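You operate a simulated robot arm through the tools that you are given. There is no shell and no other tool. Be economical: measure what you need, move in short steps, check, and stop when the job is done.

You are at the controls of a simulated robot arm. One attempt, no reset.

TASK
Empty the white vial and the black vial into the green jug.
Fine: stand both vials upright in the orange tray. Set down upright: white vial, black vial.

The check looks at the end state, three seconds after you hand in, the way a careful person would. Anything else that was tipped, shoved, dropped, spilled or broken makes it a failure.

THE ROBOT
A 7-joint arm with a two-finger parallel gripper, fixed in place. Base frame: the origin is at the foot of the arm, x ahead of it, y to its left, z up. Readings come in mm, rad, newtons and seconds.
Its first joint turns from -2.897 to 2.897 rad. Payload 4.4 kg.
The TCP is the grasp point between the finger pads, 23 mm short of the fingertips. In the tool frame z runs along the fingers and y along their closing line. The gripper opens to 94 mm. The fingers are 38 mm wide and 10 mm thick; the gripper's body (54 by 96 mm) begins 39 mm behind the TCP.
Orientation is told as [roll, pitch, yaw] about the base's x, y, z axes, in that order, counted from this pose: with the fingers straight down and closing along the base's y, the tool's x points along the base's -x, its y along +y and its z along -z.

THE INTERFACE
- The arm moves only by the tool nudge_tool. Its argument "increments" is a list of rows, each a list of 3 entries, a list of its own where there are three numbers: the shift along the tool's x, y, z in units of 40 mm (1.0 is 40 mm), then the turn, a rotation vector about the tool's x, y, z in units of 5 degrees (1.0 is 5 degrees), then the gripper command, from -1 (shut) to 1 (fully open), values between in proportion. In form: [[[tx, ty, tz], [rx, ry, rz], gripper], ...]. A call has 1 to 20 rows; each row shifts and turns the commanded pose from where the row before left it, along the tool's axes as they then stand. A call with a number of a shift or a turn outside -1 to 1 is refused whole. Rows are played at 5 a second. More than 50 mm and 0.15 rad between two rows, or a gripper value outside its range, and nothing of the call is played. A pose out of reach is approached as far as the arm can. The call stops where the force on the tool passes 40 N (or 10 N more than at its start, if that is more) or the arm is blocked; 0.2 s more then pass. The fingers move at their own pace (about 72 mm/s each) and stop on an object; they squeeze with about 44 N. The grip force told is the motor's: it shows also when the fingers shut on nothing. Time passes only in rows, and 0.2 s behind the last, so rows that do not move let the fingers close. It gives the time, the measured TCP pose, the force on the tool (base axes), the opening and the grip force at its end, in the units of the frame above (readings bear some noise), with the torque about the TCP (base axes, N m) and any sound that the robot's microphone picked up.
- Cameras (640 x 400 px; columns grow to the right, rows downward): "scene" is fixed at [48.7, -650.9, 1570.3]; the picture's right is [0.98, -0.22, 0.00], its down [-0.13, -0.56, -0.82] and it looks along [0.18, 0.80, -0.58] (base axes); focal length 312 px, centre (320, 200). "wrist" rides on the gripper at [86, 16, -74] in the tool frame; the picture's right is [-0.18, 0.98, 0.00], its down [-0.58, -0.11, -0.81] and it looks along [-0.79, -0.15, 0.59] (tool axes); focal length 243 px, centre (320, 200).
- get_image(camera): a new picture of that camera. The clock stands still meanwhile.
- measure_at(camera, pixels): for up to 12 pixels [column, row] of the newest picture of that camera ("zoom" is the newest enlarged one), the place [x, y, z] in the base frame of the surface seen there, good to about 2 mm. The clock stands still meanwhile.
- inspect(camera, box): a new picture of the part [left, top, right, bottom] of that camera's present view, enlarged. The clock stands still meanwhile.
- finish_job(): hands the job in; it is judged then, once.

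Keep the steps short. Do not move on a guess: measure, check each grasp and each placing, and mend mistakes. In all there are 80 turns and 38 pictures (those below and enlarged ones count). Leave the gripper open and the arm clear of the work at the hand-in unless told otherwise, and finish with a single line.

The tools are called after "Call:" by a JSON object that holds its "fn" and its "kwargs". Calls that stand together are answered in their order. nudge_tool: Moves the arm, as the interface text tells. Its arguments: {"type":"object","properties":{"increments":{"type":"array"}},"required":["increments"]} The other tools are called the same way: get_image (camera) takes a picture; measure_at (camera, pixels) gives the place of the surface under pixels of a picture; inspect (camera, box) takes an enlarged picture of a part of a camera's view; finish_job () hands the job in.

At the start:

```text
clock: 0.0
tool_pos: [719.9, -149.0, 1269.6]
tool_rot: [-0.001, 0.0, 0.0]
ft_force: [0.2, -0.1, -0.4]
ft_torque: [0.01, -0.04, 0.03]
gripper_width: 94.3
grasp_force: 0.2
```

scene: 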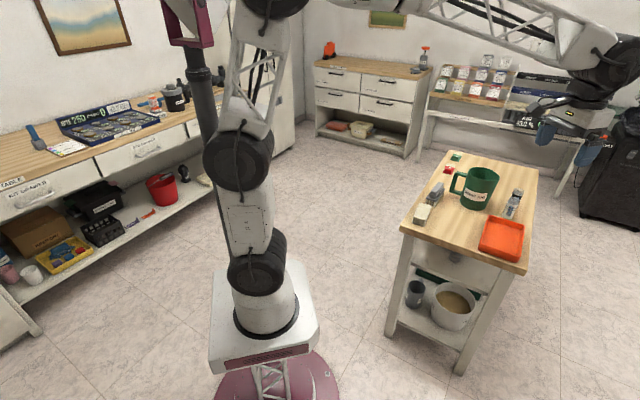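
wrist: 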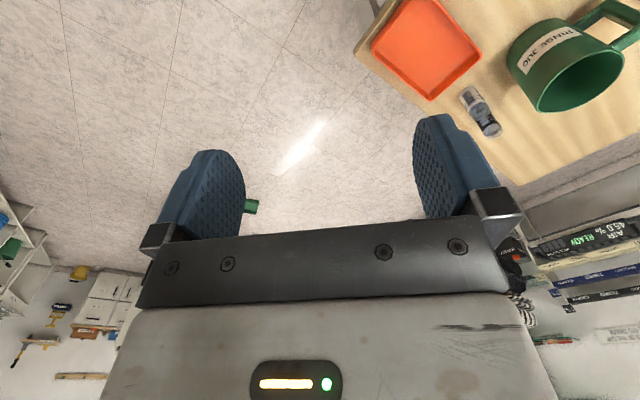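

I see a bench with a green jug, an orange tray and small items. I'll enlarge the bench area to identify the vials.

Call:
{"fn": "inspect", "kwargs": {"camera": "scene", "box": [390, 140, 550, 240]}}

```text
4.00 times, centred on (470, 190) of scene
```

zoom: 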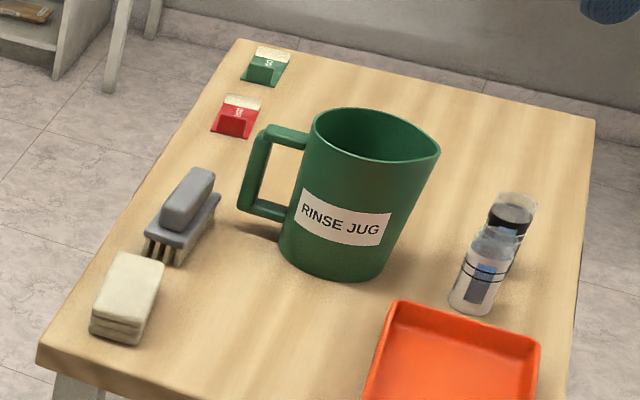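

The two vials stand to the right of the jug at zoom (483,275) and (510,225). Next I'll measure the vials, jug, tray and table.

Call:
{"fn": "measure_at", "kwargs": {"camera": "zoom", "pixels": [[480, 280], [470, 310], [495, 235], [512, 215], [516, 197], [340, 135], [375, 110], [438, 155], [335, 278], [395, 305], [470, 360], [560, 250]]}}

Call:
{"fn": "inspect", "kwargs": {"camera": "scene", "box": [470, 180, 550, 230]}}

```text
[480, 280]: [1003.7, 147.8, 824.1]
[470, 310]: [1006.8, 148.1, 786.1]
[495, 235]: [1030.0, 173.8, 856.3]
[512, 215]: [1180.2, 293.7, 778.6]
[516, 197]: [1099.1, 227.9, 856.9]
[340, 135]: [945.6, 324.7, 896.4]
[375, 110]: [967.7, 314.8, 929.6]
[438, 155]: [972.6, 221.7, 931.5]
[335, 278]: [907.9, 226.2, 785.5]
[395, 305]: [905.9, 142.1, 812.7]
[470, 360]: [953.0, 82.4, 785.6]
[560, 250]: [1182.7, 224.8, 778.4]
```

```text
8.00 times, centred on (510, 205) of scene
```

zoom: 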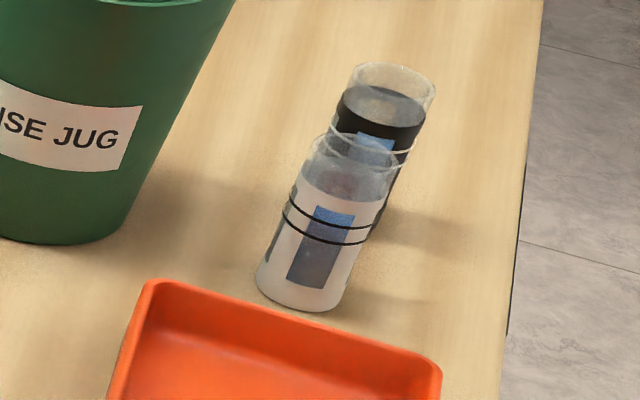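

Both vials are open glass. I'll measure their outlines and the tray precisely.

Call:
{"fn": "measure_at", "kwargs": {"camera": "zoom", "pixels": [[262, 275], [300, 306], [340, 300], [320, 245], [318, 145], [372, 128], [345, 110], [430, 110], [392, 66], [385, 228], [385, 105], [345, 190]]}}

Call:
{"fn": "inspect", "kwargs": {"camera": "wrist", "box": [340, 0, 640, 187]}}

```text
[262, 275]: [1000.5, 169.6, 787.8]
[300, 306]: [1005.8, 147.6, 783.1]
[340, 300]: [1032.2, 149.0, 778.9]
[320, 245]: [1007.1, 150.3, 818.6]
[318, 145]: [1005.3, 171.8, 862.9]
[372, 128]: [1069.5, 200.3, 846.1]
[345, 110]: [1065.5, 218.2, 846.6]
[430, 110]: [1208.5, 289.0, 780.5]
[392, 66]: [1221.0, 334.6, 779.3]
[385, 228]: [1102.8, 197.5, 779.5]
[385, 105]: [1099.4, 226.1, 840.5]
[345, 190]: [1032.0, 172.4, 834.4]
```

```text
2.13 times, centred on (490, 94) of wrist
```

zoom: 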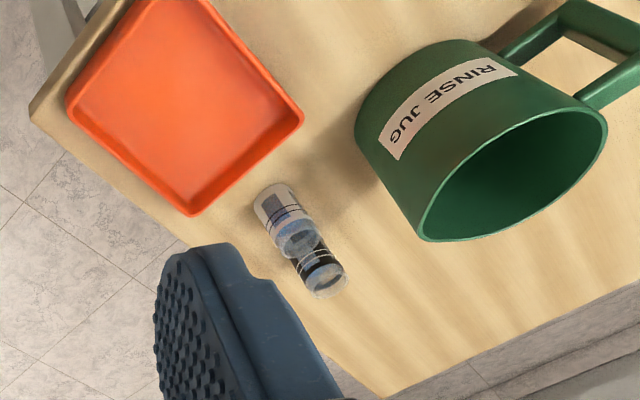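

Call:
{"fn": "measure_at", "kwargs": {"camera": "zoom", "pixels": [[270, 188], [262, 205], [298, 228], [285, 212], [318, 238], [300, 275], [342, 275], [322, 281], [303, 118], [70, 95], [192, 212], [190, 120]]}}

Call:
{"fn": "measure_at", "kwargs": {"camera": "wrist", "pixels": [[430, 0], [578, 50], [540, 98], [596, 45], [610, 90], [622, 55], [507, 50], [570, 75], [600, 10]]}}

```text
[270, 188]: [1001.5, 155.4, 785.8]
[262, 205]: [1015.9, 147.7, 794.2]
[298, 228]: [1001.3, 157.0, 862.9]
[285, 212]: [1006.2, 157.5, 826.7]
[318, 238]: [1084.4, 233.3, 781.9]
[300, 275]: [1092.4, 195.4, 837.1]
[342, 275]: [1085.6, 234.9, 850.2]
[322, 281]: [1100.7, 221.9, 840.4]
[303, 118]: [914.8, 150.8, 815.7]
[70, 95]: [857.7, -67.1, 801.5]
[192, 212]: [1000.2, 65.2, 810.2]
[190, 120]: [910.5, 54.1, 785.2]
```

```text
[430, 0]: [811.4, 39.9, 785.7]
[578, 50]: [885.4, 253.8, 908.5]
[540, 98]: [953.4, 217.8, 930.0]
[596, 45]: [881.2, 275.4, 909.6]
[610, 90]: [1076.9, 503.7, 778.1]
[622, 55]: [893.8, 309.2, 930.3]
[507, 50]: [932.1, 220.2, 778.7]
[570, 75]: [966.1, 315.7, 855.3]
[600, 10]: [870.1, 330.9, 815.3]
```

Readings: white vial centre about (1019,165), black about (1085,215), both radius about 20 and tops near z 863. The jug is centred near (930,270) with its rim at 930. The tray is near (886,42) with its floor at 785. The vials call for a roughly horizontal grasp with the camera on top, so I'll turn the tool about its axis up high, starting with half the turn.

Call:
{"fn": "nudge_tool", "kwargs": {"increments": [[[0, 0, 0], [0, 0, -1], 1], [[0, 0, 0], [0, 0, -1], 1], [[0, 0, 0], [0, 0, -1], 1], [[0, 0, 0], [0, 0, -1], 1], [[0, 0, 0], [0, 0, -1], 1], [[0, 0, 0], [0, 0, -1], 1], [[0, 0, 0], [0, 0, -1], 1], [[0, 0, 0], [0, 0, -1], 1], [[0, 0, 0], [0, 0, -1], 1], [[0, 0, 0], [0, 0, -1], 1], [[0, 0, 0], [0, 0, -1], 1], [[0, 0, 0], [0, 0, -1], 1], [[0, 0, 0], [0, 0, -1], 1], [[0, 0, 0], [0, 0, -1], 1], [[0, 0, 0], [0, 0, -1], 1], [[0, 0, 0], [0, 0, -1], 1], [[0, 0, 0], [0, 0, -1], 1], [[0, 0, 0], [0, 0, -1], 1]]}}

```text
clock: 3.8
tool_pos: [720.8, -149.1, 1268.9]
tool_rot: [0.0, -0.001, 1.572]
ft_force: [-0.2, -0.3, 0.1]
ft_torque: [-0.03, -0.02, -0.08]
gripper_width: 94.0
grasp_force: 0.0
```

It reached yaw 90° cleanly, so I'll continue with the other 90°.

Call:
{"fn": "nudge_tool", "kwargs": {"increments": [[[0, 0, 0], [0, 0, -1], 1], [[0, 0, 0], [0, 0, -1], 1], [[0, 0, 0], [0, 0, -1], 1], [[0, 0, 0], [0, 0, -1], 1], [[0, 0, 0], [0, 0, -1], 1], [[0, 0, 0], [0, 0, -1], 1], [[0, 0, 0], [0, 0, -1], 1], [[0, 0, 0], [0, 0, -1], 1], [[0, 0, 0], [0, 0, -1], 1], [[0, 0, 0], [0, 0, -1], 1], [[0, 0, 0], [0, 0, -1], 1], [[0, 0, 0], [0, 0, -1], 1], [[0, 0, 0], [0, 0, -1], 1], [[0, 0, 0], [0, 0, -1], 1], [[0, 0, 0], [0, 0, -1], 1], [[0, 0, 0], [0, 0, -1], 1], [[0, 0, 0], [0, 0, -1], 1], [[0, 0, 0], [0, 0, -1], 1]]}}

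```text
clock: 7.6
tool_pos: [719.6, -147.8, 1268.8]
tool_rot: [0.0, 0.001, 2.791]
ft_force: [0.1, 0.4, 1.1]
ft_torque: [-0.01, -0.01, 0.03]
gripper_width: 93.8
grasp_force: 0.0
out of reach, approached as far as the arm can: row 15, 16, 17, 18
```

It stopped at yaw 160°, which is a joint limit. I'll back off a little, then begin tilting the tool outward to see what the arm allows.

Call:
{"fn": "nudge_tool", "kwargs": {"increments": [[[0, 0, 0], [0, 0, 1], 1], [[0, 0, 0], [0, 0, 1], 1]]}}

```text
clock: 8.2
tool_pos: [719.9, -149.1, 1270.4]
tool_rot: [0.0, -0.002, 2.619]
ft_force: [0.4, 0.3, -0.2]
ft_torque: [0.03, 0.02, 0.02]
gripper_width: 94.1
grasp_force: 0.0
```

The command follows the clamp, and yaw is now 150°. I'll move to about (740, 60, 1170) so the base joint brings the yaw along, and turn to 180°.

Call:
{"fn": "nudge_tool", "kwargs": {"increments": [[[-0.365, -0.8, 0.417], [0, 0, 0], 1], [[-0.365, -0.8, 0.417], [0, 0, 0], 1], [[-0.365, -0.8, 0.417], [0, 0, 0], 1], [[-0.365, -0.8, 0.417], [0, 0, 0], 1], [[-0.365, -0.8, 0.417], [0, 0, 0], 1], [[-0.365, -0.8, 0.417], [0, 0, 0], 1], [[0, 0, 0], [0, 0, -1], 1], [[0, 0, 0], [0, 0, -1], 1], [[0, 0, 0], [0, 0, -1], 1], [[0, 0, 0], [0, 0, -1], 1], [[0, 0, 0], [0, 0, -1], 1], [[0, 0, 0], [0, 0, -1], 1]]}}

```text
clock: 10.8
tool_pos: [738.6, 61.4, 1170.6]
tool_rot: [0.001, 0.0, 3.097]
ft_force: [0.1, -0.3, -0.9]
ft_torque: [0.0, -0.02, -0.01]
gripper_width: 93.9
grasp_force: 0.0
```

Yaw is now 177°. I'll tilt the tool outward by 70°.

Call:
{"fn": "nudge_tool", "kwargs": {"increments": [[[0, 0, 0], [0, 1, 0], 1], [[0, 0, 0], [0, 1, 0], 1], [[0, 0, 0], [0, 1, 0], 1], [[0, 0, 0], [0, 1, 0], 1], [[0, 0, 0], [0, 1, 0], 1], [[0, 0, 0], [0, 1, 0], 1], [[0, 0, 0], [0, 1, 0], 1], [[0, 0, 0], [0, 1, 0], 1], [[0, 0, 0], [0, 1, 0], 1], [[0, 0, 0], [0, 1, 0], 1], [[0, 0, 0], [0, 1, 0], 1], [[0, 0, 0], [0, 1, 0], 1], [[0, 0, 0], [0, 1, 0], 1], [[0, 0, 0], [0, 1, 0], 1]]}}

Call:
{"fn": "get_image", "kwargs": {"camera": "scene"}}

```text
clock: 14.0
tool_pos: [770.6, 76.0, 1052.9]
tool_rot: [0.04, 1.061, -3.104]
ft_force: [0.1, -0.6, 0.2]
ft_torque: [-0.02, 0.06, -0.01]
gripper_width: 94.0
grasp_force: 0.1
out of reach, approached as far as the arm can: row 1
stopped in row 14: the arm was blocked; the commanded pose is now the measured one
```

```text
32 pictures are left
```

scene: 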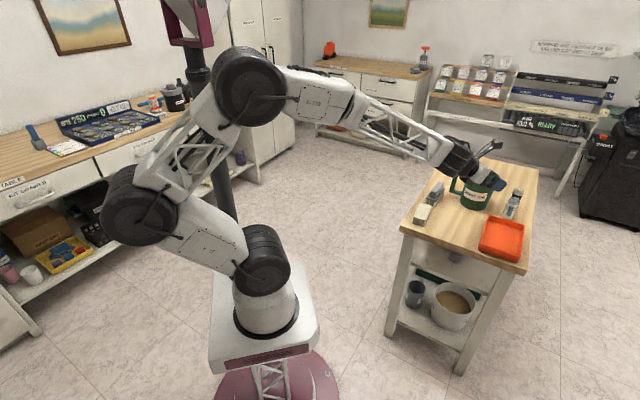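

The arm bent to a tilt of 61° from vertical (29° below horizontal), camera on top, with the closing line level. That is enough for the grasp. I'll go forward to about (880, 90, 960) and swing the heading about 25° left so the hand stays clear of the jug.

Call:
{"fn": "nudge_tool", "kwargs": {"increments": [[[-0.17, -0.097, 0.884], [0, 0, 0], 0.4], [[-0.17, -0.097, 0.884], [0, 0, 0], 0.4], [[-0.17, -0.097, 0.884], [0, 0, 0], 0.4], [[-0.17, -0.097, 0.884], [0, 0, 0], 0.4], [[0, 0, 0], [0.873, 0.019, -0.488], 0.4], [[0, 0, 0], [0.873, 0.019, -0.488], 0.4], [[0, 0, 0], [0.873, 0.019, -0.488], 0.4], [[0, 0, 0], [0.873, 0.019, -0.488], 0.4], [[0, 0, 0], [0.873, 0.019, -0.488], 0.4]]}}

Call:
{"fn": "get_image", "kwargs": {"camera": "wrist"}}

```text
clock: 16.0
tool_pos: [880.1, 90.4, 960.1]
tool_rot: [0.038, 1.046, -2.731]
ft_force: [-0.6, 0.2, 0.2]
ft_torque: [-0.02, 0.01, -0.01]
gripper_width: 66.0
grasp_force: 0.0
out of reach, approached as far as the arm can: row 6
```

```text
31 pictures are left
```

wrist: 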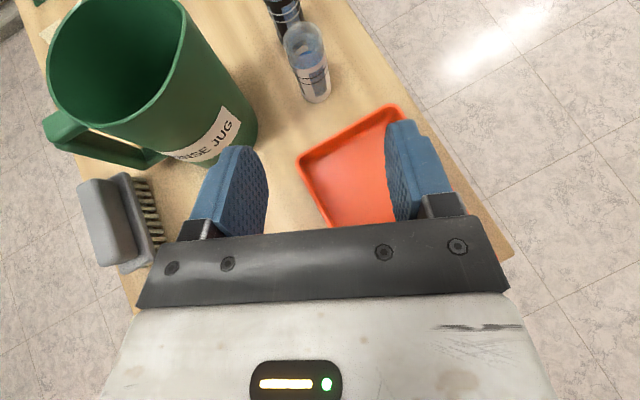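

The pose was reached, pitched about 30° down and heading about 21° left. The vials are in view at (307,60) and (287,12). I'll enlarge and measure for centres.

Call:
{"fn": "inspect", "kwargs": {"camera": "wrist", "box": [240, 0, 400, 100]}}

Call:
{"fn": "measure_at", "kwargs": {"camera": "wrist", "pixels": [[315, 98], [302, 88], [327, 85], [312, 75], [300, 160], [398, 108], [340, 165], [285, 20]]}}

```text
4.00 times, centred on (320, 50) of wrist
```

zoom: 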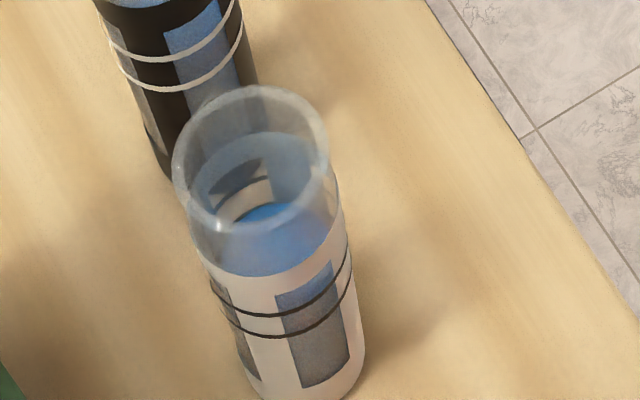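

```text
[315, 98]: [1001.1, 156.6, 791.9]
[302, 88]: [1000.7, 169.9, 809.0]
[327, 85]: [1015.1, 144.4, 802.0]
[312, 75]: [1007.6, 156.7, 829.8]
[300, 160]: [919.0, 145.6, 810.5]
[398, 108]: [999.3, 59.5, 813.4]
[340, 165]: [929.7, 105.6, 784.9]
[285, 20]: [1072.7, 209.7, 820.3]
```

White vial: centre (1019,163), radius 19, heading fine. I'll line up with the vial axis first, stopping 114 mm short, and then look.

Call:
{"fn": "nudge_tool", "kwargs": {"increments": [[[-0.342, -0.157, 0.75], [0, 0, 0], 0.4], [[-0.342, -0.157, 0.75], [0, 0, 0], 0.4], [[-0.342, -0.157, 0.75], [0, 0, 0], 0.4], [[0, 0, 0], [0, 0, 0], 0.4]]}}

Call:
{"fn": "get_image", "kwargs": {"camera": "wrist"}}

```text
clock: 17.0
tool_pos: [926.6, 128.2, 881.8]
tool_rot: [0.038, 1.047, -2.732]
ft_force: [-0.5, -0.4, 0.2]
ft_torque: [0.03, 0.02, -0.01]
gripper_width: 65.8
grasp_force: 0.1
```

```text
29 pictures are left
```

wrist: 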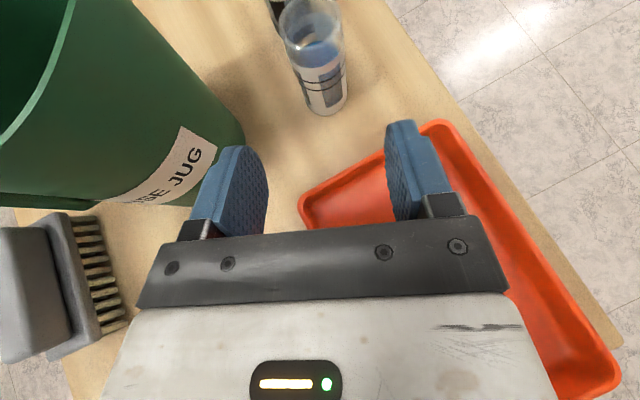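

Alignment is good. The rest is 115 mm straight along the fingers, so I'll advance.

Call:
{"fn": "nudge_tool", "kwargs": {"increments": [[[-0.02, 0, 0.72], [0, 0, 0], 0.4], [[-0.02, 0, 0.72], [0, 0, 0], 0.4], [[-0.02, 0, 0.72], [0, 0, 0], 0.4], [[0, 0, 0.72], [0, 0, 0], 0.4], [[0, 0, 0], [0, 0, 0], 0.4]]}}

Call:
{"fn": "get_image", "kwargs": {"camera": "wrist"}}

```text
clock: 18.0
tool_pos: [1013.8, 161.4, 834.7]
tool_rot: [0.044, 1.058, -2.727]
ft_force: [-1.0, -0.9, 8.4]
ft_torque: [-0.14, 0.52, 0.06]
gripper_width: 65.7
grasp_force: 0.0
stopped in row 4: the force on the tool passed its limit at 53 N (the readings are from after the stop); the commanded pose is now the measured one
```

```text
28 pictures are left
```

wrist: 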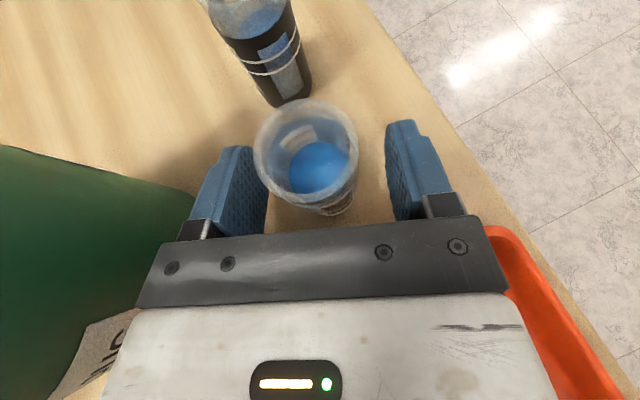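

I hit something at 53 N, pushing up from under the hand. I'll look from the scene camera.

Call:
{"fn": "inspect", "kwargs": {"camera": "scene", "box": [410, 140, 550, 228]}}

```text
4.55 times, centred on (480, 184) of scene
```

zoom: 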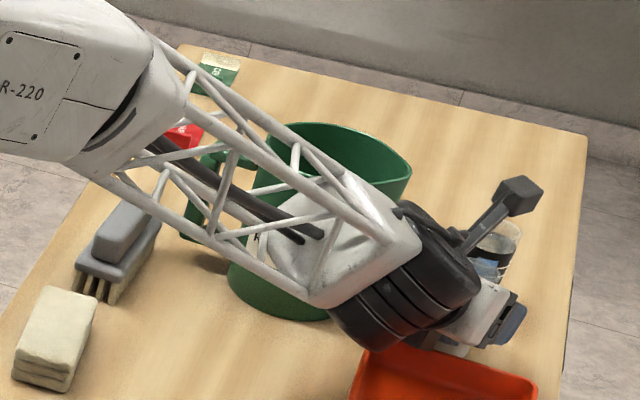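

The big black wrist joint is resting on the tray corner. I'll lift 15 mm, pitch the hand 8° steeper so the wrist rises, and check the reading.

Call:
{"fn": "nudge_tool", "kwargs": {"increments": [[[0.325, 0.007, -0.188], [0, 0, 0], 0.4], [[0, 0, 0], [0, -0.8, 0], 0.4], [[0, 0, 0], [0, -0.8, 0], 0.4], [[0, 0, 0], [0, 0, 0], 0.4]]}}

Call:
{"fn": "inspect", "kwargs": {"camera": "scene", "box": [450, 165, 550, 275]}}

```text
clock: 19.0
tool_pos: [1014.7, 160.8, 848.3]
tool_rot: [0.037, 0.917, -2.738]
ft_force: [0.4, 0.4, 0.1]
ft_torque: [-0.02, -0.05, -0.01]
gripper_width: 65.9
grasp_force: 0.0
```

```text
3.64 times, centred on (500, 220) of scene
```

zoom: 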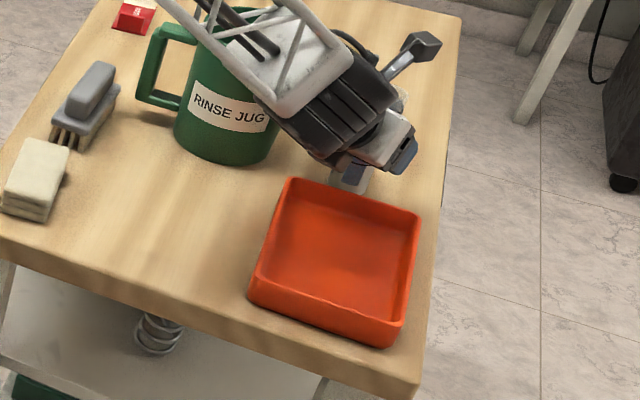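

It is free of contact and the tray looks in place. I'll advance the last 8 mm and close on the white vial.

Call:
{"fn": "nudge_tool", "kwargs": {"increments": [[[-0.05, -0.015, 0.19], [0, 0, 0], 0.4], [[0, 0, 0], [0, 0, 0], 0.2], [[0, 0, 0], [0, 0, 0], 0.0], [[0, 0, 0], [0, 0, 0], -0.2], [[0, 0, 0], [0, 0, 0], -1], [[0, 0, 0], [0, 0, 0], -1], [[0, 0, 0], [0, 0, 0], -1]]}}

Call:
{"fn": "get_image", "kwargs": {"camera": "wrist"}}

Call:
{"fn": "measure_at", "kwargs": {"camera": "zoom", "pixels": [[290, 182], [418, 215], [250, 285], [390, 340], [335, 250], [275, 195], [405, 230], [380, 320]]}}

```text
clock: 20.6
tool_pos: [1018.0, 162.3, 841.8]
tool_rot: [0.035, 0.917, -2.739]
ft_force: [-0.6, -0.4, 1.0]
ft_torque: [-0.01, -0.01, 0.02]
gripper_width: 34.8
grasp_force: 44.0
```

```text
25 pictures are left
```

wrist: 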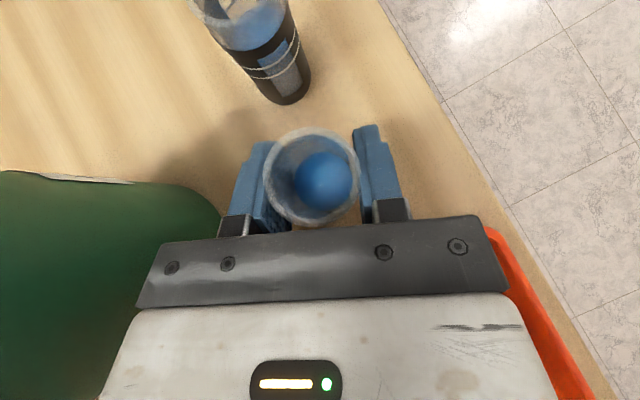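

```text
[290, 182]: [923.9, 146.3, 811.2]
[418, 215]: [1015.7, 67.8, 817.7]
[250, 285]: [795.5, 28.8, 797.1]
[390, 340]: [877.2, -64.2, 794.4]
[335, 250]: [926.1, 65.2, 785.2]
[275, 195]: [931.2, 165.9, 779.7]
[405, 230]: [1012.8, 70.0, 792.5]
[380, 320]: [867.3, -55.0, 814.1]
```

Gripped at 34.8 mm with 44 N. I'll lift straight up 180 mm, keeping the vial upright.

Call:
{"fn": "nudge_tool", "kwargs": {"increments": [[[0.397, 0.011, -0.304], [0, 0, 0], -1], [[0.595, 0.017, -0.456], [0, 0, 0], -1], [[0.794, 0.0226, -0.608], [0, 0, 0], -1], [[0.794, 0.0226, -0.608], [0, 0, 0], -1], [[0.595, 0.017, -0.456], [0, 0, 0], -1], [[0.397, 0.011, -0.304], [0, 0, 0], -1]]}}

Call:
{"fn": "inspect", "kwargs": {"camera": "scene", "box": [410, 120, 570, 220]}}

```text
clock: 22.0
tool_pos: [1016.8, 161.4, 1019.7]
tool_rot: [0.033, 0.914, -2.739]
ft_force: [-0.2, -0.5, -0.8]
ft_torque: [-0.01, -0.02, 0.0]
gripper_width: 34.7
grasp_force: 44.4
```

```text
4.00 times, centred on (490, 170) of scene
```

zoom: 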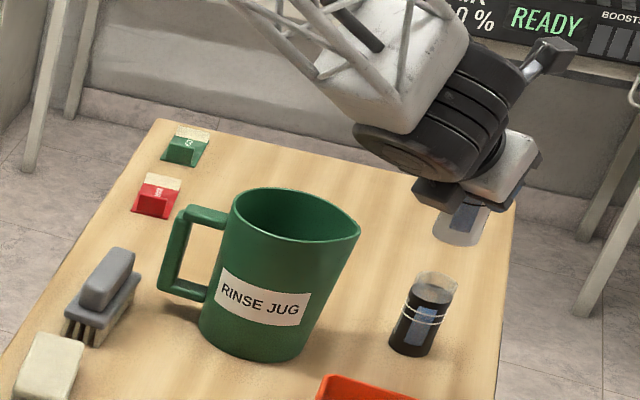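

The white vial is lifted and the jug is in clear view. I'll re-measure the jug rim and the black vial now.

Call:
{"fn": "measure_at", "kwargs": {"camera": "zoom", "pixels": [[234, 207], [290, 189], [358, 230], [325, 242], [255, 225], [342, 210], [393, 345], [415, 356], [440, 350], [418, 320], [446, 310], [400, 310]]}}

```text
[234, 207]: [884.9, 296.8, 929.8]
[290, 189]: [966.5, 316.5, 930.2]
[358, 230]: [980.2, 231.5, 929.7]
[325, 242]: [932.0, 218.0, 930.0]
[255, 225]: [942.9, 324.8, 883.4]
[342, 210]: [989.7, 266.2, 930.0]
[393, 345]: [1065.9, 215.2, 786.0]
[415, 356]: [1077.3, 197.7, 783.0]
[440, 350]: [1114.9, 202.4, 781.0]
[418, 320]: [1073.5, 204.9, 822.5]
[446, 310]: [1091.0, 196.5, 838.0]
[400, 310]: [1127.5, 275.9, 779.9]
```

Jug centre is (935,272) with radius 56, and the black vial is at (1085,214). I'll carry the white vial over the jug to about (955,284,1030).

Call:
{"fn": "nudge_tool", "kwargs": {"increments": [[[0.011, -0.57, -0.075], [0, 0, 0], -1], [[0.011, -0.57, -0.075], [0, 0, 0], -1], [[0.011, -0.57, -0.075], [0, 0, 0], -1], [[0.011, -0.57, -0.075], [0, 0, 0], -1], [[0.011, -0.57, -0.075], [0, 0, 0], -1], [[0.011, -0.57, -0.075], [0, 0, 0], -1], [[0, 0, 0], [0, 0, 0], -1]]}}

Call:
{"fn": "get_image", "kwargs": {"camera": "wrist"}}

```text
clock: 23.6
tool_pos: [955.4, 286.1, 1030.8]
tool_rot: [0.036, 0.916, -2.738]
ft_force: [-0.4, -0.1, -1.9]
ft_torque: [-0.01, 0.01, 0.0]
gripper_width: 34.7
grasp_force: 44.2
```

```text
23 pictures are left
```

wrist: 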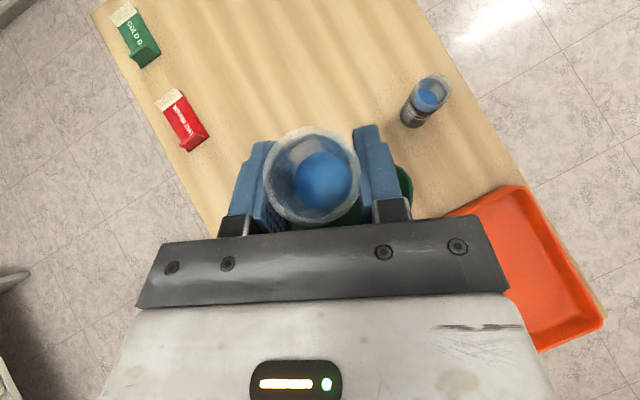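

The vial is over the jug, and the mouth will swing to the right as I roll. I'll shift 12 mm left, lower 25 mm, then roll about the finger axis, slowing as the pour begins.

Call:
{"fn": "nudge_tool", "kwargs": {"increments": [[[-0.248, -0.3, 0.19], [0, 0, 0], -1], [[-0.248, 0, 0.19], [0, 0, 0], -1], [[0, 0, 0], [0, 0, 1], -1], [[0, 0, 0], [0, 0, 1], -1], [[0, 0, 0], [0, 0, 1], -1], [[0, 0, 0], [0, 0, 1], -1], [[0, 0, 0], [0, 0, 1], -1], [[0, 0, 0], [0, 0, 1], -1], [[0, 0, 0], [0, 0, 1], -1], [[0, 0, 0], [0, 0, 1], -1], [[0, 0, 0], [0, 0, 0.6], -1], [[0, 0, 0], [0, 0, 0.6], -1], [[0, 0, 0], [0, 0, 0.6], -1], [[0, 0, 0], [0, 0, 0.6], -1], [[0, 0, 0], [0, 0, 0.6], -1], [[0, 0, 0], [0, 0, 0.6], -1], [[0, 0, 0], [0, 0, 0], -1]]}}

Call:
{"fn": "inspect", "kwargs": {"camera": "scene", "box": [410, 120, 570, 220]}}

```text
clock: 27.2
tool_pos: [950.9, 295.6, 1006.2]
tool_rot: [-0.827, 0.454, 2.314]
ft_force: [0.8, 0.4, -1.0]
ft_torque: [0.0, -0.02, -0.03]
gripper_width: 34.7
grasp_force: 43.4
```

```text
4.00 times, centred on (490, 170) of scene
```

zoom: 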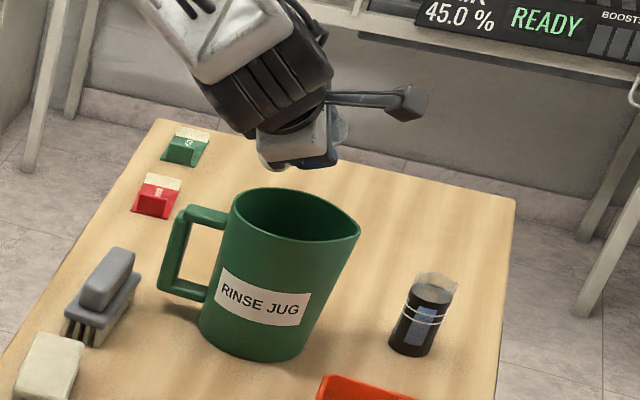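

No spill so far. I'll keep rolling slowly by another 57°.

Call:
{"fn": "nudge_tool", "kwargs": {"increments": [[[0, 0, 0], [0, 0, 0.6], -1], [[0, 0, 0], [0, 0, 0.6], -1], [[0, 0, 0], [0, 0, 0.6], -1], [[0, 0, 0], [0, 0, 0.6], -1], [[0, 0, 0], [0, 0, 0.6], -1], [[0, 0, 0], [0, 0, 0.6], -1], [[0, 0, 0], [0, 0, 0.6], -1], [[0, 0, 0], [0, 0, 0.6], -1], [[0, 0, 0], [0, 0, 0.6], -1], [[0, 0, 0], [0, 0, 0.6], -1], [[0, 0, 0], [0, 0, 0.6], -1], [[0, 0, 0], [0, 0, 0.6], -1], [[0, 0, 0], [0, 0, 0.6], -1], [[0, 0, 0], [0, 0, 0.6], -1], [[0, 0, 0], [0, 0, 0.6], -1], [[0, 0, 0], [0, 0, 0.6], -1], [[0, 0, 0], [0, 0, 0.6], -1], [[0, 0, 0], [0, 0, 0.6], -1], [[0, 0, 0], [0, 0, 0.6], -1], [[0, 0, 0], [0, 0, 0], -1]]}}

Call:
{"fn": "inspect", "kwargs": {"camera": "scene", "box": [410, 120, 570, 220]}}

```text
clock: 31.4
tool_pos: [951.6, 297.4, 1007.7]
tool_rot: [-0.875, -0.321, 1.672]
ft_force: [-0.6, 1.0, -1.1]
ft_torque: [0.0, 0.0, 0.01]
gripper_width: 34.4
grasp_force: 44.0
```

```text
4.00 times, centred on (490, 170) of scene
```

zoom: 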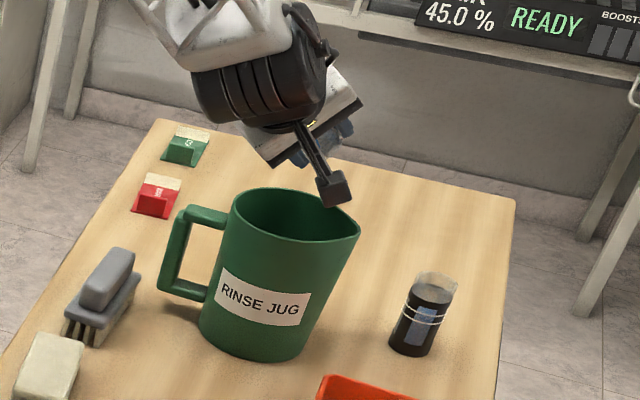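

The vial is lying at about 83° tilt. I need more: I'll raise 30 mm for the camera's clearance, then lift the hand's pitch by 28° slowly.

Call:
{"fn": "nudge_tool", "kwargs": {"increments": [[[-0.118, -0.273, -0.228], [0, 0, 0], -1], [[-0.118, -0.273, -0.228], [0, 0, 0], -1], [[0, 0, 0], [0.642, -0.279, 0], -1], [[0, 0, 0], [0.642, -0.279, 0], -1], [[0, 0, 0], [0.642, -0.279, 0], -1], [[0, 0, 0], [0.642, -0.279, 0], -1], [[0, 0, 0], [0.642, -0.279, 0], -1], [[0, 0, 0], [0.642, -0.279, 0], -1], [[0, 0, 0], [0.642, -0.279, 0], -1], [[0, 0, 0], [0.642, -0.279, 0], -1], [[0, 0, 0], [0, 0, 0], -1]]}}

Call:
{"fn": "inspect", "kwargs": {"camera": "scene", "box": [410, 120, 570, 220]}}

```text
clock: 33.8
tool_pos: [952.0, 296.3, 1036.2]
tool_rot: [-1.393, -0.405, 1.861]
ft_force: [0.8, 0.8, -0.3]
ft_torque: [-0.03, 0.05, 0.0]
gripper_width: 34.7
grasp_force: 43.8
```

```text
4.00 times, centred on (490, 170) of scene
```

zoom: 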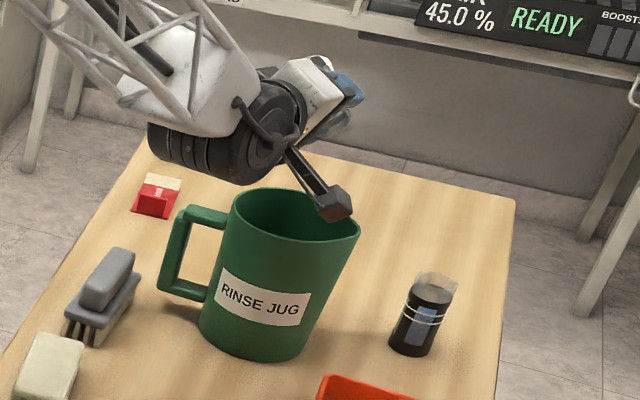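

Now it is tilted 102° with the mouth over the jug centre. I'll raise 12 mm and roll another 40° so it drains fully.

Call:
{"fn": "nudge_tool", "kwargs": {"increments": [[[-0.118, -0.271, -0.049], [0, 0, 0], -1], [[0, 0, 0], [0, 0, 0.8], -1], [[0, 0, 0], [0, 0, 0.8], -1], [[0, 0, 0], [0, 0, 0.8], -1], [[0, 0, 0], [0, 0, 0.8], -1], [[0, 0, 0], [0, 0, 0.8], -1], [[0, 0, 0], [0, 0, 0.8], -1], [[0, 0, 0], [0, 0, 0.8], -1], [[0, 0, 0], [0, 0, 0.8], -1], [[0, 0, 0], [0, 0, 0.8], -1], [[0, 0, 0], [0, 0, 0.8], -1], [[0, 0, 0], [0, 0, 0], -1], [[0, 0, 0], [0, 0, 0], -1], [[0, 0, 0], [0, 0, 0], -1], [[0, 0, 0], [0, 0, 0], -1], [[0, 0, 0], [0, 0, 0], -1]]}}

Call:
{"fn": "inspect", "kwargs": {"camera": "scene", "box": [410, 120, 570, 220]}}

Call:
{"fn": "get_image", "kwargs": {"camera": "wrist"}}

```text
clock: 37.2
tool_pos: [953.1, 296.4, 1049.2]
tool_rot: [-1.215, -1.083, 1.615]
ft_force: [-0.1, 0.1, -0.7]
ft_torque: [0.0, -0.01, 0.0]
gripper_width: 34.7
grasp_force: 43.9
```

```text
4.00 times, centred on (490, 170) of scene
```

zoom: 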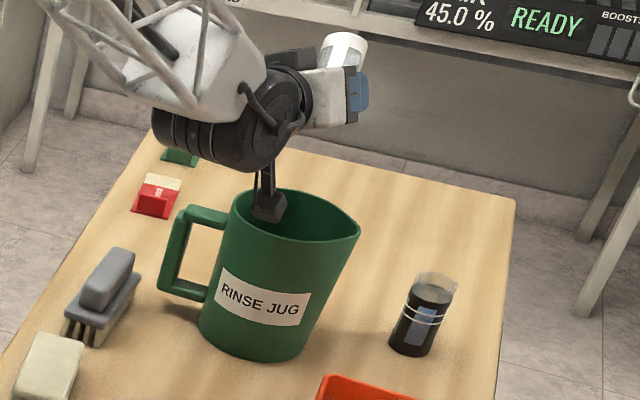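

```text
18 pictures are left
```

wrist: 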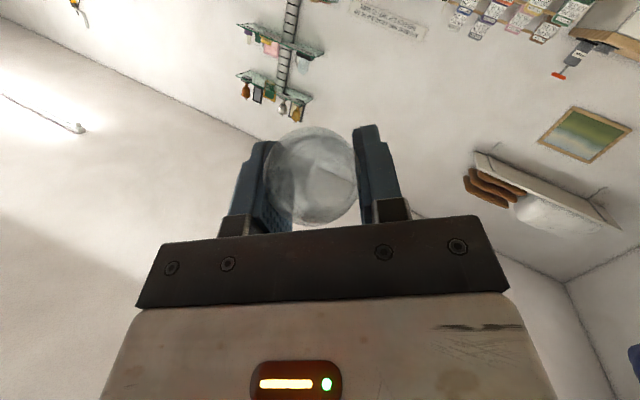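

Now it is tilted 127°. I'll look into the vial closely before returning it.

Call:
{"fn": "inspect", "kwargs": {"camera": "wrist", "box": [240, 110, 400, 210]}}

```text
4.00 times, centred on (320, 160) of wrist
```

zoom: 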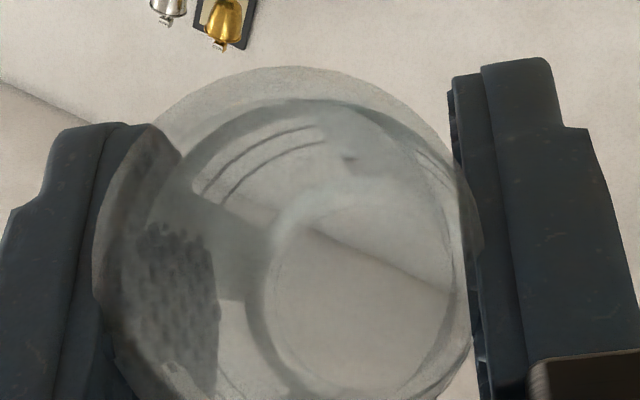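

It looks empty, clear right through to its base. I'll retrace the rotations to stand it upright again over the jug.

Call:
{"fn": "nudge_tool", "kwargs": {"increments": [[[0, 0, 0], [0, 0, -1], -1], [[0, 0, 0], [0, 0, -1], -1], [[0, 0, 0], [0, 0, -1], -1], [[0, 0, 0], [0, 0, -1], -1], [[0, 0, 0], [0, 0, -1], -1], [[0, 0, 0], [0, 0, -1], -1], [[0, 0, 0], [0, 0, -1], -1], [[0, 0, 0], [0, 0, -1], -1], [[0, 0, 0], [-0.856, 0.372, 0], -1], [[0, 0, 0], [-0.856, 0.372, 0], -1], [[0, 0, 0], [-0.856, 0.372, 0], -1], [[0, 0, 0], [-0.856, 0.372, 0], -1], [[0, 0, 0], [-0.856, 0.372, 0], -1], [[0, 0, 0], [-0.856, 0.372, 0], -1], [[0, 0, 0], [0, 0, -1], -1], [[0, 0, 0], [0, 0, -1], -1], [[0, 0, 0], [0, 0, -1], -1], [[0, 0, 0], [0, 0, -1], -1]]}}

Call:
{"fn": "nudge_tool", "kwargs": {"increments": [[[0, 0, 0], [0, 0, -1], -1], [[0, 0, 0], [0, 0, -1], -1], [[0, 0, 0], [0, 0, -1], -1], [[0, 0, 0], [0, 0, -1], -1], [[0, 0, 0], [0, 0, -1], -1], [[0, 0, 0], [0, 0, -1], -1], [[0, 0, 0], [0, 0, -1], -1], [[0, 0, 0], [0, 0, -1], -1], [[0, 0, 0], [0, 0, -1], -1], [[0, 0, 0], [0, 0, -1], -1], [[0, 0, 0], [0, 0, -1], -1], [[0, 0, 0], [0, 0, -1], -1], [[0, 0, 0], [0, 0, -1], -1], [[0, 0, 0], [0, 0, -1], -1], [[0, 0, 0], [0, 0, -1], -1], [[0, 0, 0], [0, 0, -1], -1], [[0, 0, 0], [0, 0, -1], -1], [[0, 0, 0], [0, 0, -1], -1], [[0, 0, 0], [0, 0, -1], -1]]}}

Call:
{"fn": "get_image", "kwargs": {"camera": "wrist"}}

```text
clock: 41.0
tool_pos: [952.5, 295.9, 1048.3]
tool_rot: [-0.916, -0.047, 1.896]
ft_force: [1.0, 0.2, -0.4]
ft_torque: [0.01, 0.0, 0.0]
gripper_width: 34.3
grasp_force: 43.9
```

```text
clock: 45.0
tool_pos: [951.0, 295.6, 1049.2]
tool_rot: [0.035, 0.917, -2.735]
ft_force: [0.6, 0.2, -1.2]
ft_torque: [0.01, -0.05, 0.0]
gripper_width: 34.6
grasp_force: 43.8
```

```text
16 pictures are left
```

wrist: 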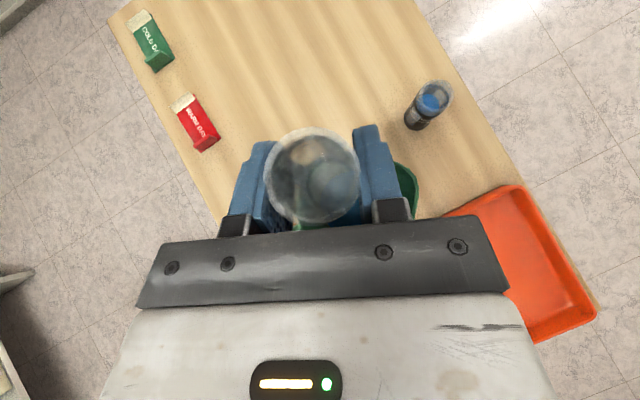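

The white vial is empty and upright. I'll carry it at height to above the far end of the tray, at (936,80).

Call:
{"fn": "nudge_tool", "kwargs": {"increments": [[[-0.25, 0.815, -0.297], [0, 0, 0], -1], [[-0.25, 0.815, -0.297], [0, 0, 0], -1], [[-0.25, 0.815, -0.297], [0, 0, 0], -1], [[-0.25, 0.815, -0.297], [0, 0, 0], -1], [[-0.25, 0.815, -0.297], [0, 0, 0], -1], [[-0.25, 0.815, -0.297], [0, 0, 0], -1], [[0, 0, 0], [0, 0, 0], -1]]}}

Call:
{"fn": "inspect", "kwargs": {"camera": "scene", "box": [400, 130, 560, 280]}}

```text
clock: 46.6
tool_pos: [937.7, 78.6, 1051.1]
tool_rot: [0.035, 0.918, -2.736]
ft_force: [-0.2, 1.0, -1.4]
ft_torque: [0.02, -0.02, 0.0]
gripper_width: 34.4
grasp_force: 43.4
```

```text
2.67 times, centred on (480, 205) of scene
```

zoom: 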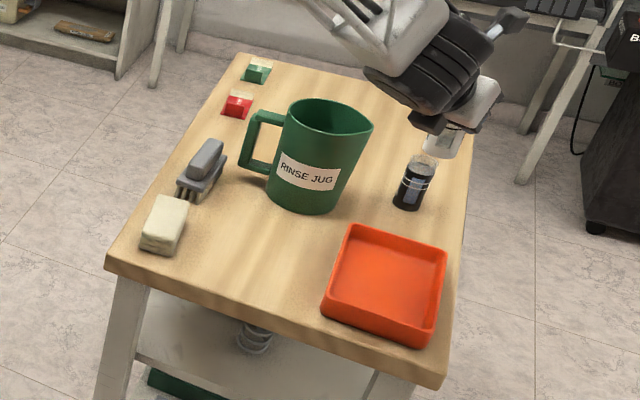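

I'll confirm the tray's corners and floor before lowering.

Call:
{"fn": "measure_at", "kwargs": {"camera": "zoom", "pixels": [[351, 227], [446, 256], [326, 300], [424, 333], [385, 265], [357, 248], [432, 268], [345, 292], [415, 320], [412, 258]]}}

```text
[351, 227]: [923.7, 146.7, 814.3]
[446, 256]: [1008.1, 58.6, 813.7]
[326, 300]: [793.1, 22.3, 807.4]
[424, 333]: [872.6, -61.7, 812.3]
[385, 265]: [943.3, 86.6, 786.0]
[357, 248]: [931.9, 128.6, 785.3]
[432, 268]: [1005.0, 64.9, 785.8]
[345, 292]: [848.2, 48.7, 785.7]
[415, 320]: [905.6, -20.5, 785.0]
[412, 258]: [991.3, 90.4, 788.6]
```

Tray floor is at 785.5 and the spot is clear. I'll lower to about 10 mm above the floor.

Call:
{"fn": "nudge_tool", "kwargs": {"increments": [[[-0.75, -0.02, 0.58], [0, 0, 0], -1], [[-0.75, -0.02, 0.58], [0, 0, 0], -1], [[-0.75, -0.02, 0.58], [0, 0, 0], -1], [[-0.75, -0.02, 0.58], [0, 0, 0], -1], [[-0.75, -0.02, 0.58], [0, 0, 0], -1], [[0, 0, 0], [0, 0, 0], -1]]}}

Call:
{"fn": "inspect", "kwargs": {"camera": "scene", "box": [440, 160, 550, 260]}}

```text
clock: 48.0
tool_pos: [937.5, 78.6, 859.8]
tool_rot: [0.036, 0.916, -2.739]
ft_force: [0.0, 0.8, -1.2]
ft_torque: [-0.01, -0.03, 0.02]
gripper_width: 34.7
grasp_force: 44.1
```

```text
4.00 times, centred on (495, 210) of scene
```

zoom: 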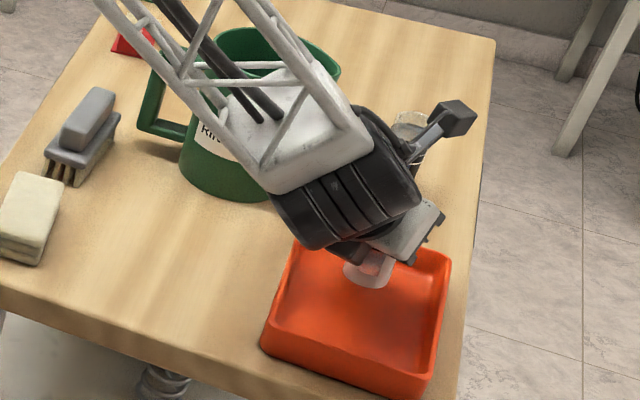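

The vial is above the tray floor with everything clear. I'll lower the last 11 mm gently.

Call:
{"fn": "nudge_tool", "kwargs": {"increments": [[[-0.07, 0, 0.053], [0, 0, 0], -1], [[-0.07, 0, 0.053], [0, 0, 0], -1], [[-0.035, 0, 0.027], [0, 0, 0], -1], [[-0.035, 0, 0.027], [0, 0, 0], -1], [[0, 0, 0], [0, 0, 0], -1]]}}

```text
clock: 49.2
tool_pos: [938.1, 80.2, 849.0]
tool_rot: [0.035, 0.916, -2.738]
ft_force: [0.1, 0.6, -2.0]
ft_torque: [0.01, -0.02, -0.01]
gripper_width: 34.7
grasp_force: 44.0
```

No contact yet, so I'll go down another 1.5 mm in tiny steps.

Call:
{"fn": "nudge_tool", "kwargs": {"increments": [[[-0.015, 0, 0.0115], [0, 0, 0], -1], [[-0.015, 0, 0.0115], [0, 0, 0], -1], [[0, 0, 0], [0, 0, 0], -1]]}}

```text
clock: 50.0
tool_pos: [939.5, 79.8, 848.3]
tool_rot: [0.035, 0.918, -2.737]
ft_force: [0.7, -1.9, 9.6]
ft_torque: [0.03, -0.01, 0.01]
gripper_width: 34.6
grasp_force: 44.1
```

It touched at about 10 N. I'll open gradually to 66 mm and back straight out along the fingers.

Call:
{"fn": "nudge_tool", "kwargs": {"increments": [[[0, 0, 0], [0, 0, 0], -0.2], [[0, 0, 0], [0, 0, 0], 0.0], [[0, 0, 0], [0, 0, 0], 0.2], [[0, 0, 0], [0, 0, 0], 0.4], [[0, 0, 0], [0, 0, 0], 0.4], [[0, 0, -0.4], [0, 0, 0], 0.4], [[0, 0, -0.8], [0, 0, 0], 0.4], [[0, 0, -0.9], [0, 0, 0], 0.4], [[0, 0, -0.9], [0, 0, 0], 0.4], [[0, 0, -0.9], [0, 0, 0], 0.4]]}}

Call:
{"fn": "get_image", "kwargs": {"camera": "wrist"}}

```text
clock: 52.2
tool_pos: [823.8, 38.1, 942.3]
tool_rot: [0.033, 0.916, -2.74]
ft_force: [0.7, 0.4, -0.2]
ft_torque: [0.01, 0.02, 0.0]
gripper_width: 65.7
grasp_force: 0.0
```

```text
13 pictures are left
```

wrist: 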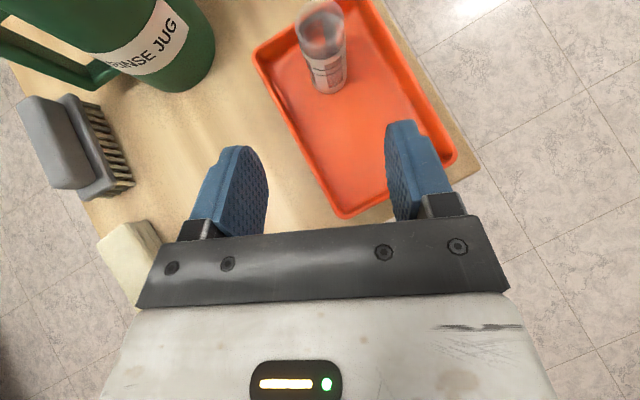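

The white vial stands in the tray. For the black one the hand must come in from further right to keep clear of the jug's spout. I'll rise to (990,110,1000) and swing the heading another 25° left.

Call:
{"fn": "nudge_tool", "kwargs": {"increments": [[[0.78, -0.025, 0.542], [0, 0, 0], 0.4], [[0.78, -0.025, 0.542], [0, 0, 0], 0.4], [[0.78, -0.025, 0.542], [0, 0, 0], 0.4], [[0.78, -0.025, 0.542], [0, 0, 0], 0.4], [[0.78, -0.025, 0.542], [0, 0, 0], 0.4], [[0, 0, 0], [0.794, 0.0226, -0.608], 0.4], [[0, 0, 0], [0.794, 0.0226, -0.608], 0.4], [[0, 0, 0], [0.794, 0.0226, -0.608], 0.4], [[0, 0, 0], [0.794, 0.0226, -0.608], 0.4], [[0, 0, 0], [0.794, 0.0226, -0.608], 0.4], [[0, 0, 0], [0, 0, 0], 0.4]]}}

Call:
{"fn": "get_image", "kwargs": {"camera": "wrist"}}

```text
clock: 54.6
tool_pos: [987.1, 108.4, 999.9]
tool_rot: [0.034, 0.919, -2.301]
ft_force: [0.3, 0.1, -0.2]
ft_torque: [0.0, 0.01, -0.02]
gripper_width: 65.9
grasp_force: 0.0
```

```text
12 pictures are left
```

wrist: 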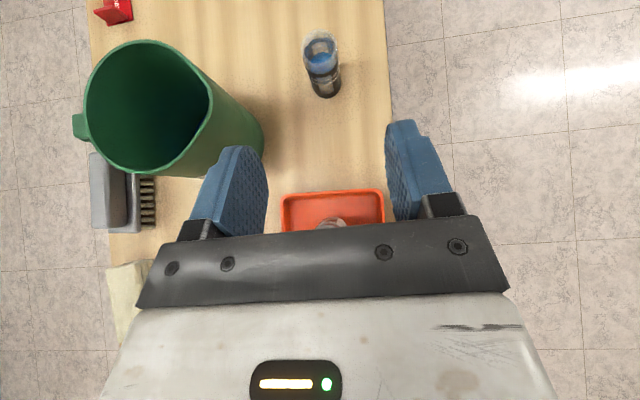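

The heading of about 45° was reached freely, and the table is clean. I'll measure the black vial at (323,75) for its exact centre.

Call:
{"fn": "measure_at", "kwargs": {"camera": "wrist", "pixels": [[327, 96], [317, 90], [338, 88], [325, 84], [315, 80], [337, 80], [320, 62], [305, 50], [336, 50]]}}

```text
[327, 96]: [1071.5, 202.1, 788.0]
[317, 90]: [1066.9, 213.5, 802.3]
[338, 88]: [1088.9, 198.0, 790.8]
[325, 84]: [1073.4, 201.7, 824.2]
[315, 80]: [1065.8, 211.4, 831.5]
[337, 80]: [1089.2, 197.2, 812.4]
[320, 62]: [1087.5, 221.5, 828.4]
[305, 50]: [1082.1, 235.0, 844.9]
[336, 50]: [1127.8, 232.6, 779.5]
```

Black vial: centre (1084,214.5), radius 17.5. I'll line up on its axis, stopping 110 mm short.

Call:
{"fn": "nudge_tool", "kwargs": {"increments": [[[-0.321, -0.048, 0.83], [0, 0, 0], 0.4], [[-0.321, -0.048, 0.83], [0, 0, 0], 0.4], [[-0.321, -0.048, 0.83], [0, 0, 0], 0.4], [[0, 0, 0], [0, 0, 0], 0.4]]}}

Call:
{"fn": "inspect", "kwargs": {"camera": "scene", "box": [430, 130, 550, 220]}}

```text
clock: 55.6
tool_pos: [1026.6, 148.7, 908.8]
tool_rot: [0.035, 0.918, -2.301]
ft_force: [0.4, -0.3, 1.5]
ft_torque: [0.01, 0.0, 0.0]
gripper_width: 65.7
grasp_force: 0.0
```

```text
4.44 times, centred on (490, 175) of scene
```

zoom: 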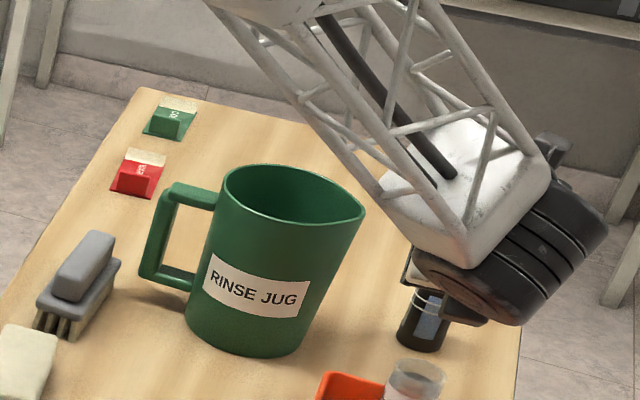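

The forearm passes near the jug. I'll measure its left edge against the jug rim before advancing.

Call:
{"fn": "measure_at", "kwargs": {"camera": "zoom", "pixels": [[385, 180], [395, 225], [415, 250], [350, 160], [310, 110], [440, 280], [430, 190], [500, 315], [363, 212]]}}

```text
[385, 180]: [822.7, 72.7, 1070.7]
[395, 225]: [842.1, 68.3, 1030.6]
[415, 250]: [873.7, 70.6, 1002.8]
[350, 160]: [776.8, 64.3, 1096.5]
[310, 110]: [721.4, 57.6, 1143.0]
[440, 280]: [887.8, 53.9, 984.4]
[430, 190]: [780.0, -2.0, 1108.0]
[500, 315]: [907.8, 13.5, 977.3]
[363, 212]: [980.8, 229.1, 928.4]
```

The arm is at y≈70, far from the jug (y 229). I'll advance 110 mm to the black vial.

Call:
{"fn": "nudge_tool", "kwargs": {"increments": [[[0, -0.025, 0.68], [0, 0, 0], 0.4], [[0, -0.025, 0.68], [0, 0, 0], 0.4], [[0, -0.025, 0.68], [0, 0, 0], 0.4], [[0, -0.025, 0.69], [0, 0, 0], 0.4], [[0, 0, 0], [0, 0, 0], 0.4]]}}

Call:
{"fn": "get_image", "kwargs": {"camera": "wrist"}}

```text
clock: 56.8
tool_pos: [1082.2, 213.9, 840.8]
tool_rot: [0.034, 0.918, -2.302]
ft_force: [0.4, -0.4, 0.4]
ft_torque: [-0.03, -0.01, -0.02]
gripper_width: 66.1
grasp_force: 0.1
```

```text
10 pictures are left
```

wrist: 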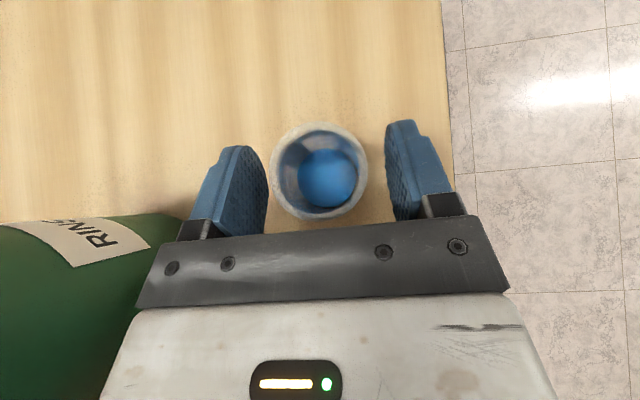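

Well centred, with no contact. I'll close on the black vial, then lift 180 mm straight up.

Call:
{"fn": "nudge_tool", "kwargs": {"increments": [[[0, 0, 0.03], [0, 0, 0], 0.2], [[0, 0, 0], [0, 0, 0], 0.0], [[0, 0, 0], [0, 0, 0], -0.2], [[0, 0, 0], [0, 0, 0], -1], [[0, 0, 0], [0, 0, 0], -1], [[0, 0, 0], [0, 0, 0], -1]]}}

Call:
{"fn": "nudge_tool", "kwargs": {"increments": [[[0.397, 0.011, -0.304], [0, 0, 0], -1], [[0.595, 0.017, -0.456], [0, 0, 0], -1], [[0.794, 0.022, -0.608], [0, 0, 0], -1], [[0.794, 0.022, -0.608], [0, 0, 0], -1], [[0.595, 0.017, -0.456], [0, 0, 0], -1], [[0.595, 0.017, -0.456], [0, 0, 0], -1], [[0.397, 0.011, -0.304], [0, 0, 0], -1]]}}

```text
clock: 58.2
tool_pos: [1082.3, 215.4, 841.5]
tool_rot: [0.035, 0.918, -2.302]
ft_force: [-0.7, 0.8, 0.6]
ft_torque: [0.03, 0.05, 0.01]
gripper_width: 36.9
grasp_force: 44.0
```

```text
clock: 59.8
tool_pos: [1081.2, 218.1, 1050.9]
tool_rot: [0.035, 0.914, -2.303]
ft_force: [-0.7, 0.5, -2.0]
ft_torque: [0.02, -0.04, -0.01]
gripper_width: 37.1
grasp_force: 44.2
```

The black vial is held at 37 mm and lifted. I'll turn the heading back 25° and carry it over the jug to (951,296,1010).

Call:
{"fn": "nudge_tool", "kwargs": {"increments": [[[0, 0, 0], [-0.794, -0.0226, 0.608], -1], [[0, 0, 0], [-0.794, -0.0226, 0.608], -1], [[0, 0, 0], [-0.794, -0.0226, 0.608], -1], [[0, 0, 0], [-0.794, -0.0226, 0.608], -1], [[0, 0, 0], [-0.794, -0.0226, 0.608], -1], [[-0.361, -0.504, -0.209], [0, 0, 0], -1], [[-0.361, -0.504, -0.209], [0, 0, 0], -1], [[-0.361, -0.504, -0.209], [0, 0, 0], -1], [[-0.361, -0.504, -0.209], [0, 0, 0], -1], [[-0.361, -0.504, -0.209], [0, 0, 0], -1], [[-0.361, -0.504, -0.209], [0, 0, 0], -1], [[0, 0, 0], [0, 0, 0], -1]]}}

Call:
{"fn": "inspect", "kwargs": {"camera": "scene", "box": [410, 120, 570, 220]}}

```text
clock: 62.4
tool_pos: [951.8, 294.2, 1010.4]
tool_rot: [0.034, 0.917, -2.739]
ft_force: [-0.5, 0.1, -1.7]
ft_torque: [0.05, -0.02, 0.04]
gripper_width: 37.2
grasp_force: 44.0
```

```text
4.00 times, centred on (490, 170) of scene
```

zoom: 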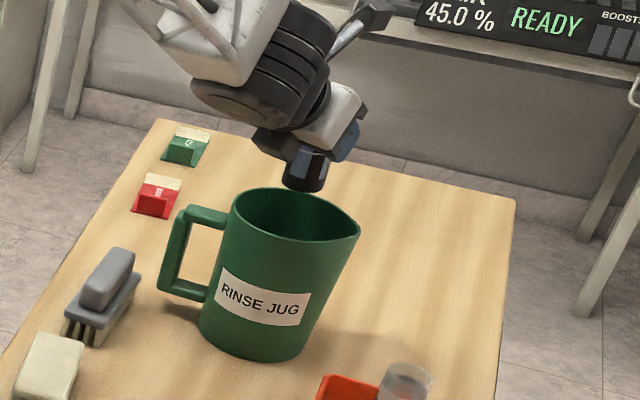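

The pose matches the first pour. I'll run the same sequence: roll 40° fast, then 75° slowly (3° a row).

Call:
{"fn": "nudge_tool", "kwargs": {"increments": [[[0, 0, 0], [0, 0, 1], -1], [[0, 0, 0], [0, 0, 1], -1], [[0, 0, 0], [0, 0, 1], -1], [[0, 0, 0], [0, 0, 1], -1], [[0, 0, 0], [0, 0, 1], -1], [[0, 0, 0], [0, 0, 1], -1], [[0, 0, 0], [0, 0, 1], -1], [[0, 0, 0], [0, 0, 1], -1], [[0, 0, 0], [0, 0, 0.6], -1], [[0, 0, 0], [0, 0, 0.6], -1], [[0, 0, 0], [0, 0, 0.6], -1], [[0, 0, 0], [0, 0, 0.6], -1], [[0, 0, 0], [0, 0, 0.6], -1], [[0, 0, 0], [0, 0, 0.6], -1], [[0, 0, 0], [0, 0, 0], -1]]}}

Call:
{"fn": "nudge_tool", "kwargs": {"increments": [[[0, 0, 0], [0, 0, 0.6], -1], [[0, 0, 0], [0, 0, 0.6], -1], [[0, 0, 0], [0, 0, 0.6], -1], [[0, 0, 0], [0, 0, 0.6], -1], [[0, 0, 0], [0, 0, 0.6], -1], [[0, 0, 0], [0, 0, 0.6], -1], [[0, 0, 0], [0, 0, 0.6], -1], [[0, 0, 0], [0, 0, 0.6], -1], [[0, 0, 0], [0, 0, 0.6], -1], [[0, 0, 0], [0, 0, 0.6], -1], [[0, 0, 0], [0, 0, 0.6], -1], [[0, 0, 0], [0, 0, 0.6], -1], [[0, 0, 0], [0, 0, 0.6], -1], [[0, 0, 0], [0, 0, 0.6], -1], [[0, 0, 0], [0, 0, 0.6], -1], [[0, 0, 0], [0, 0, 0.6], -1], [[0, 0, 0], [0, 0, 0.6], -1], [[0, 0, 0], [0, 0, 0.6], -1], [[0, 0, 0], [0, 0, 0.6], -1], [[0, 0, 0], [0, 0, 0], -1]]}}

```text
clock: 65.6
tool_pos: [951.7, 294.3, 1010.7]
tool_rot: [-0.828, 0.455, 2.313]
ft_force: [-0.8, -0.1, -0.2]
ft_torque: [-0.01, -0.01, 0.01]
gripper_width: 37.1
grasp_force: 44.2
```

```text
clock: 69.8
tool_pos: [952.6, 296.2, 1010.7]
tool_rot: [-0.877, -0.325, 1.673]
ft_force: [0.2, 0.3, -0.5]
ft_torque: [0.02, 0.0, 0.0]
gripper_width: 36.6
grasp_force: 43.5
```

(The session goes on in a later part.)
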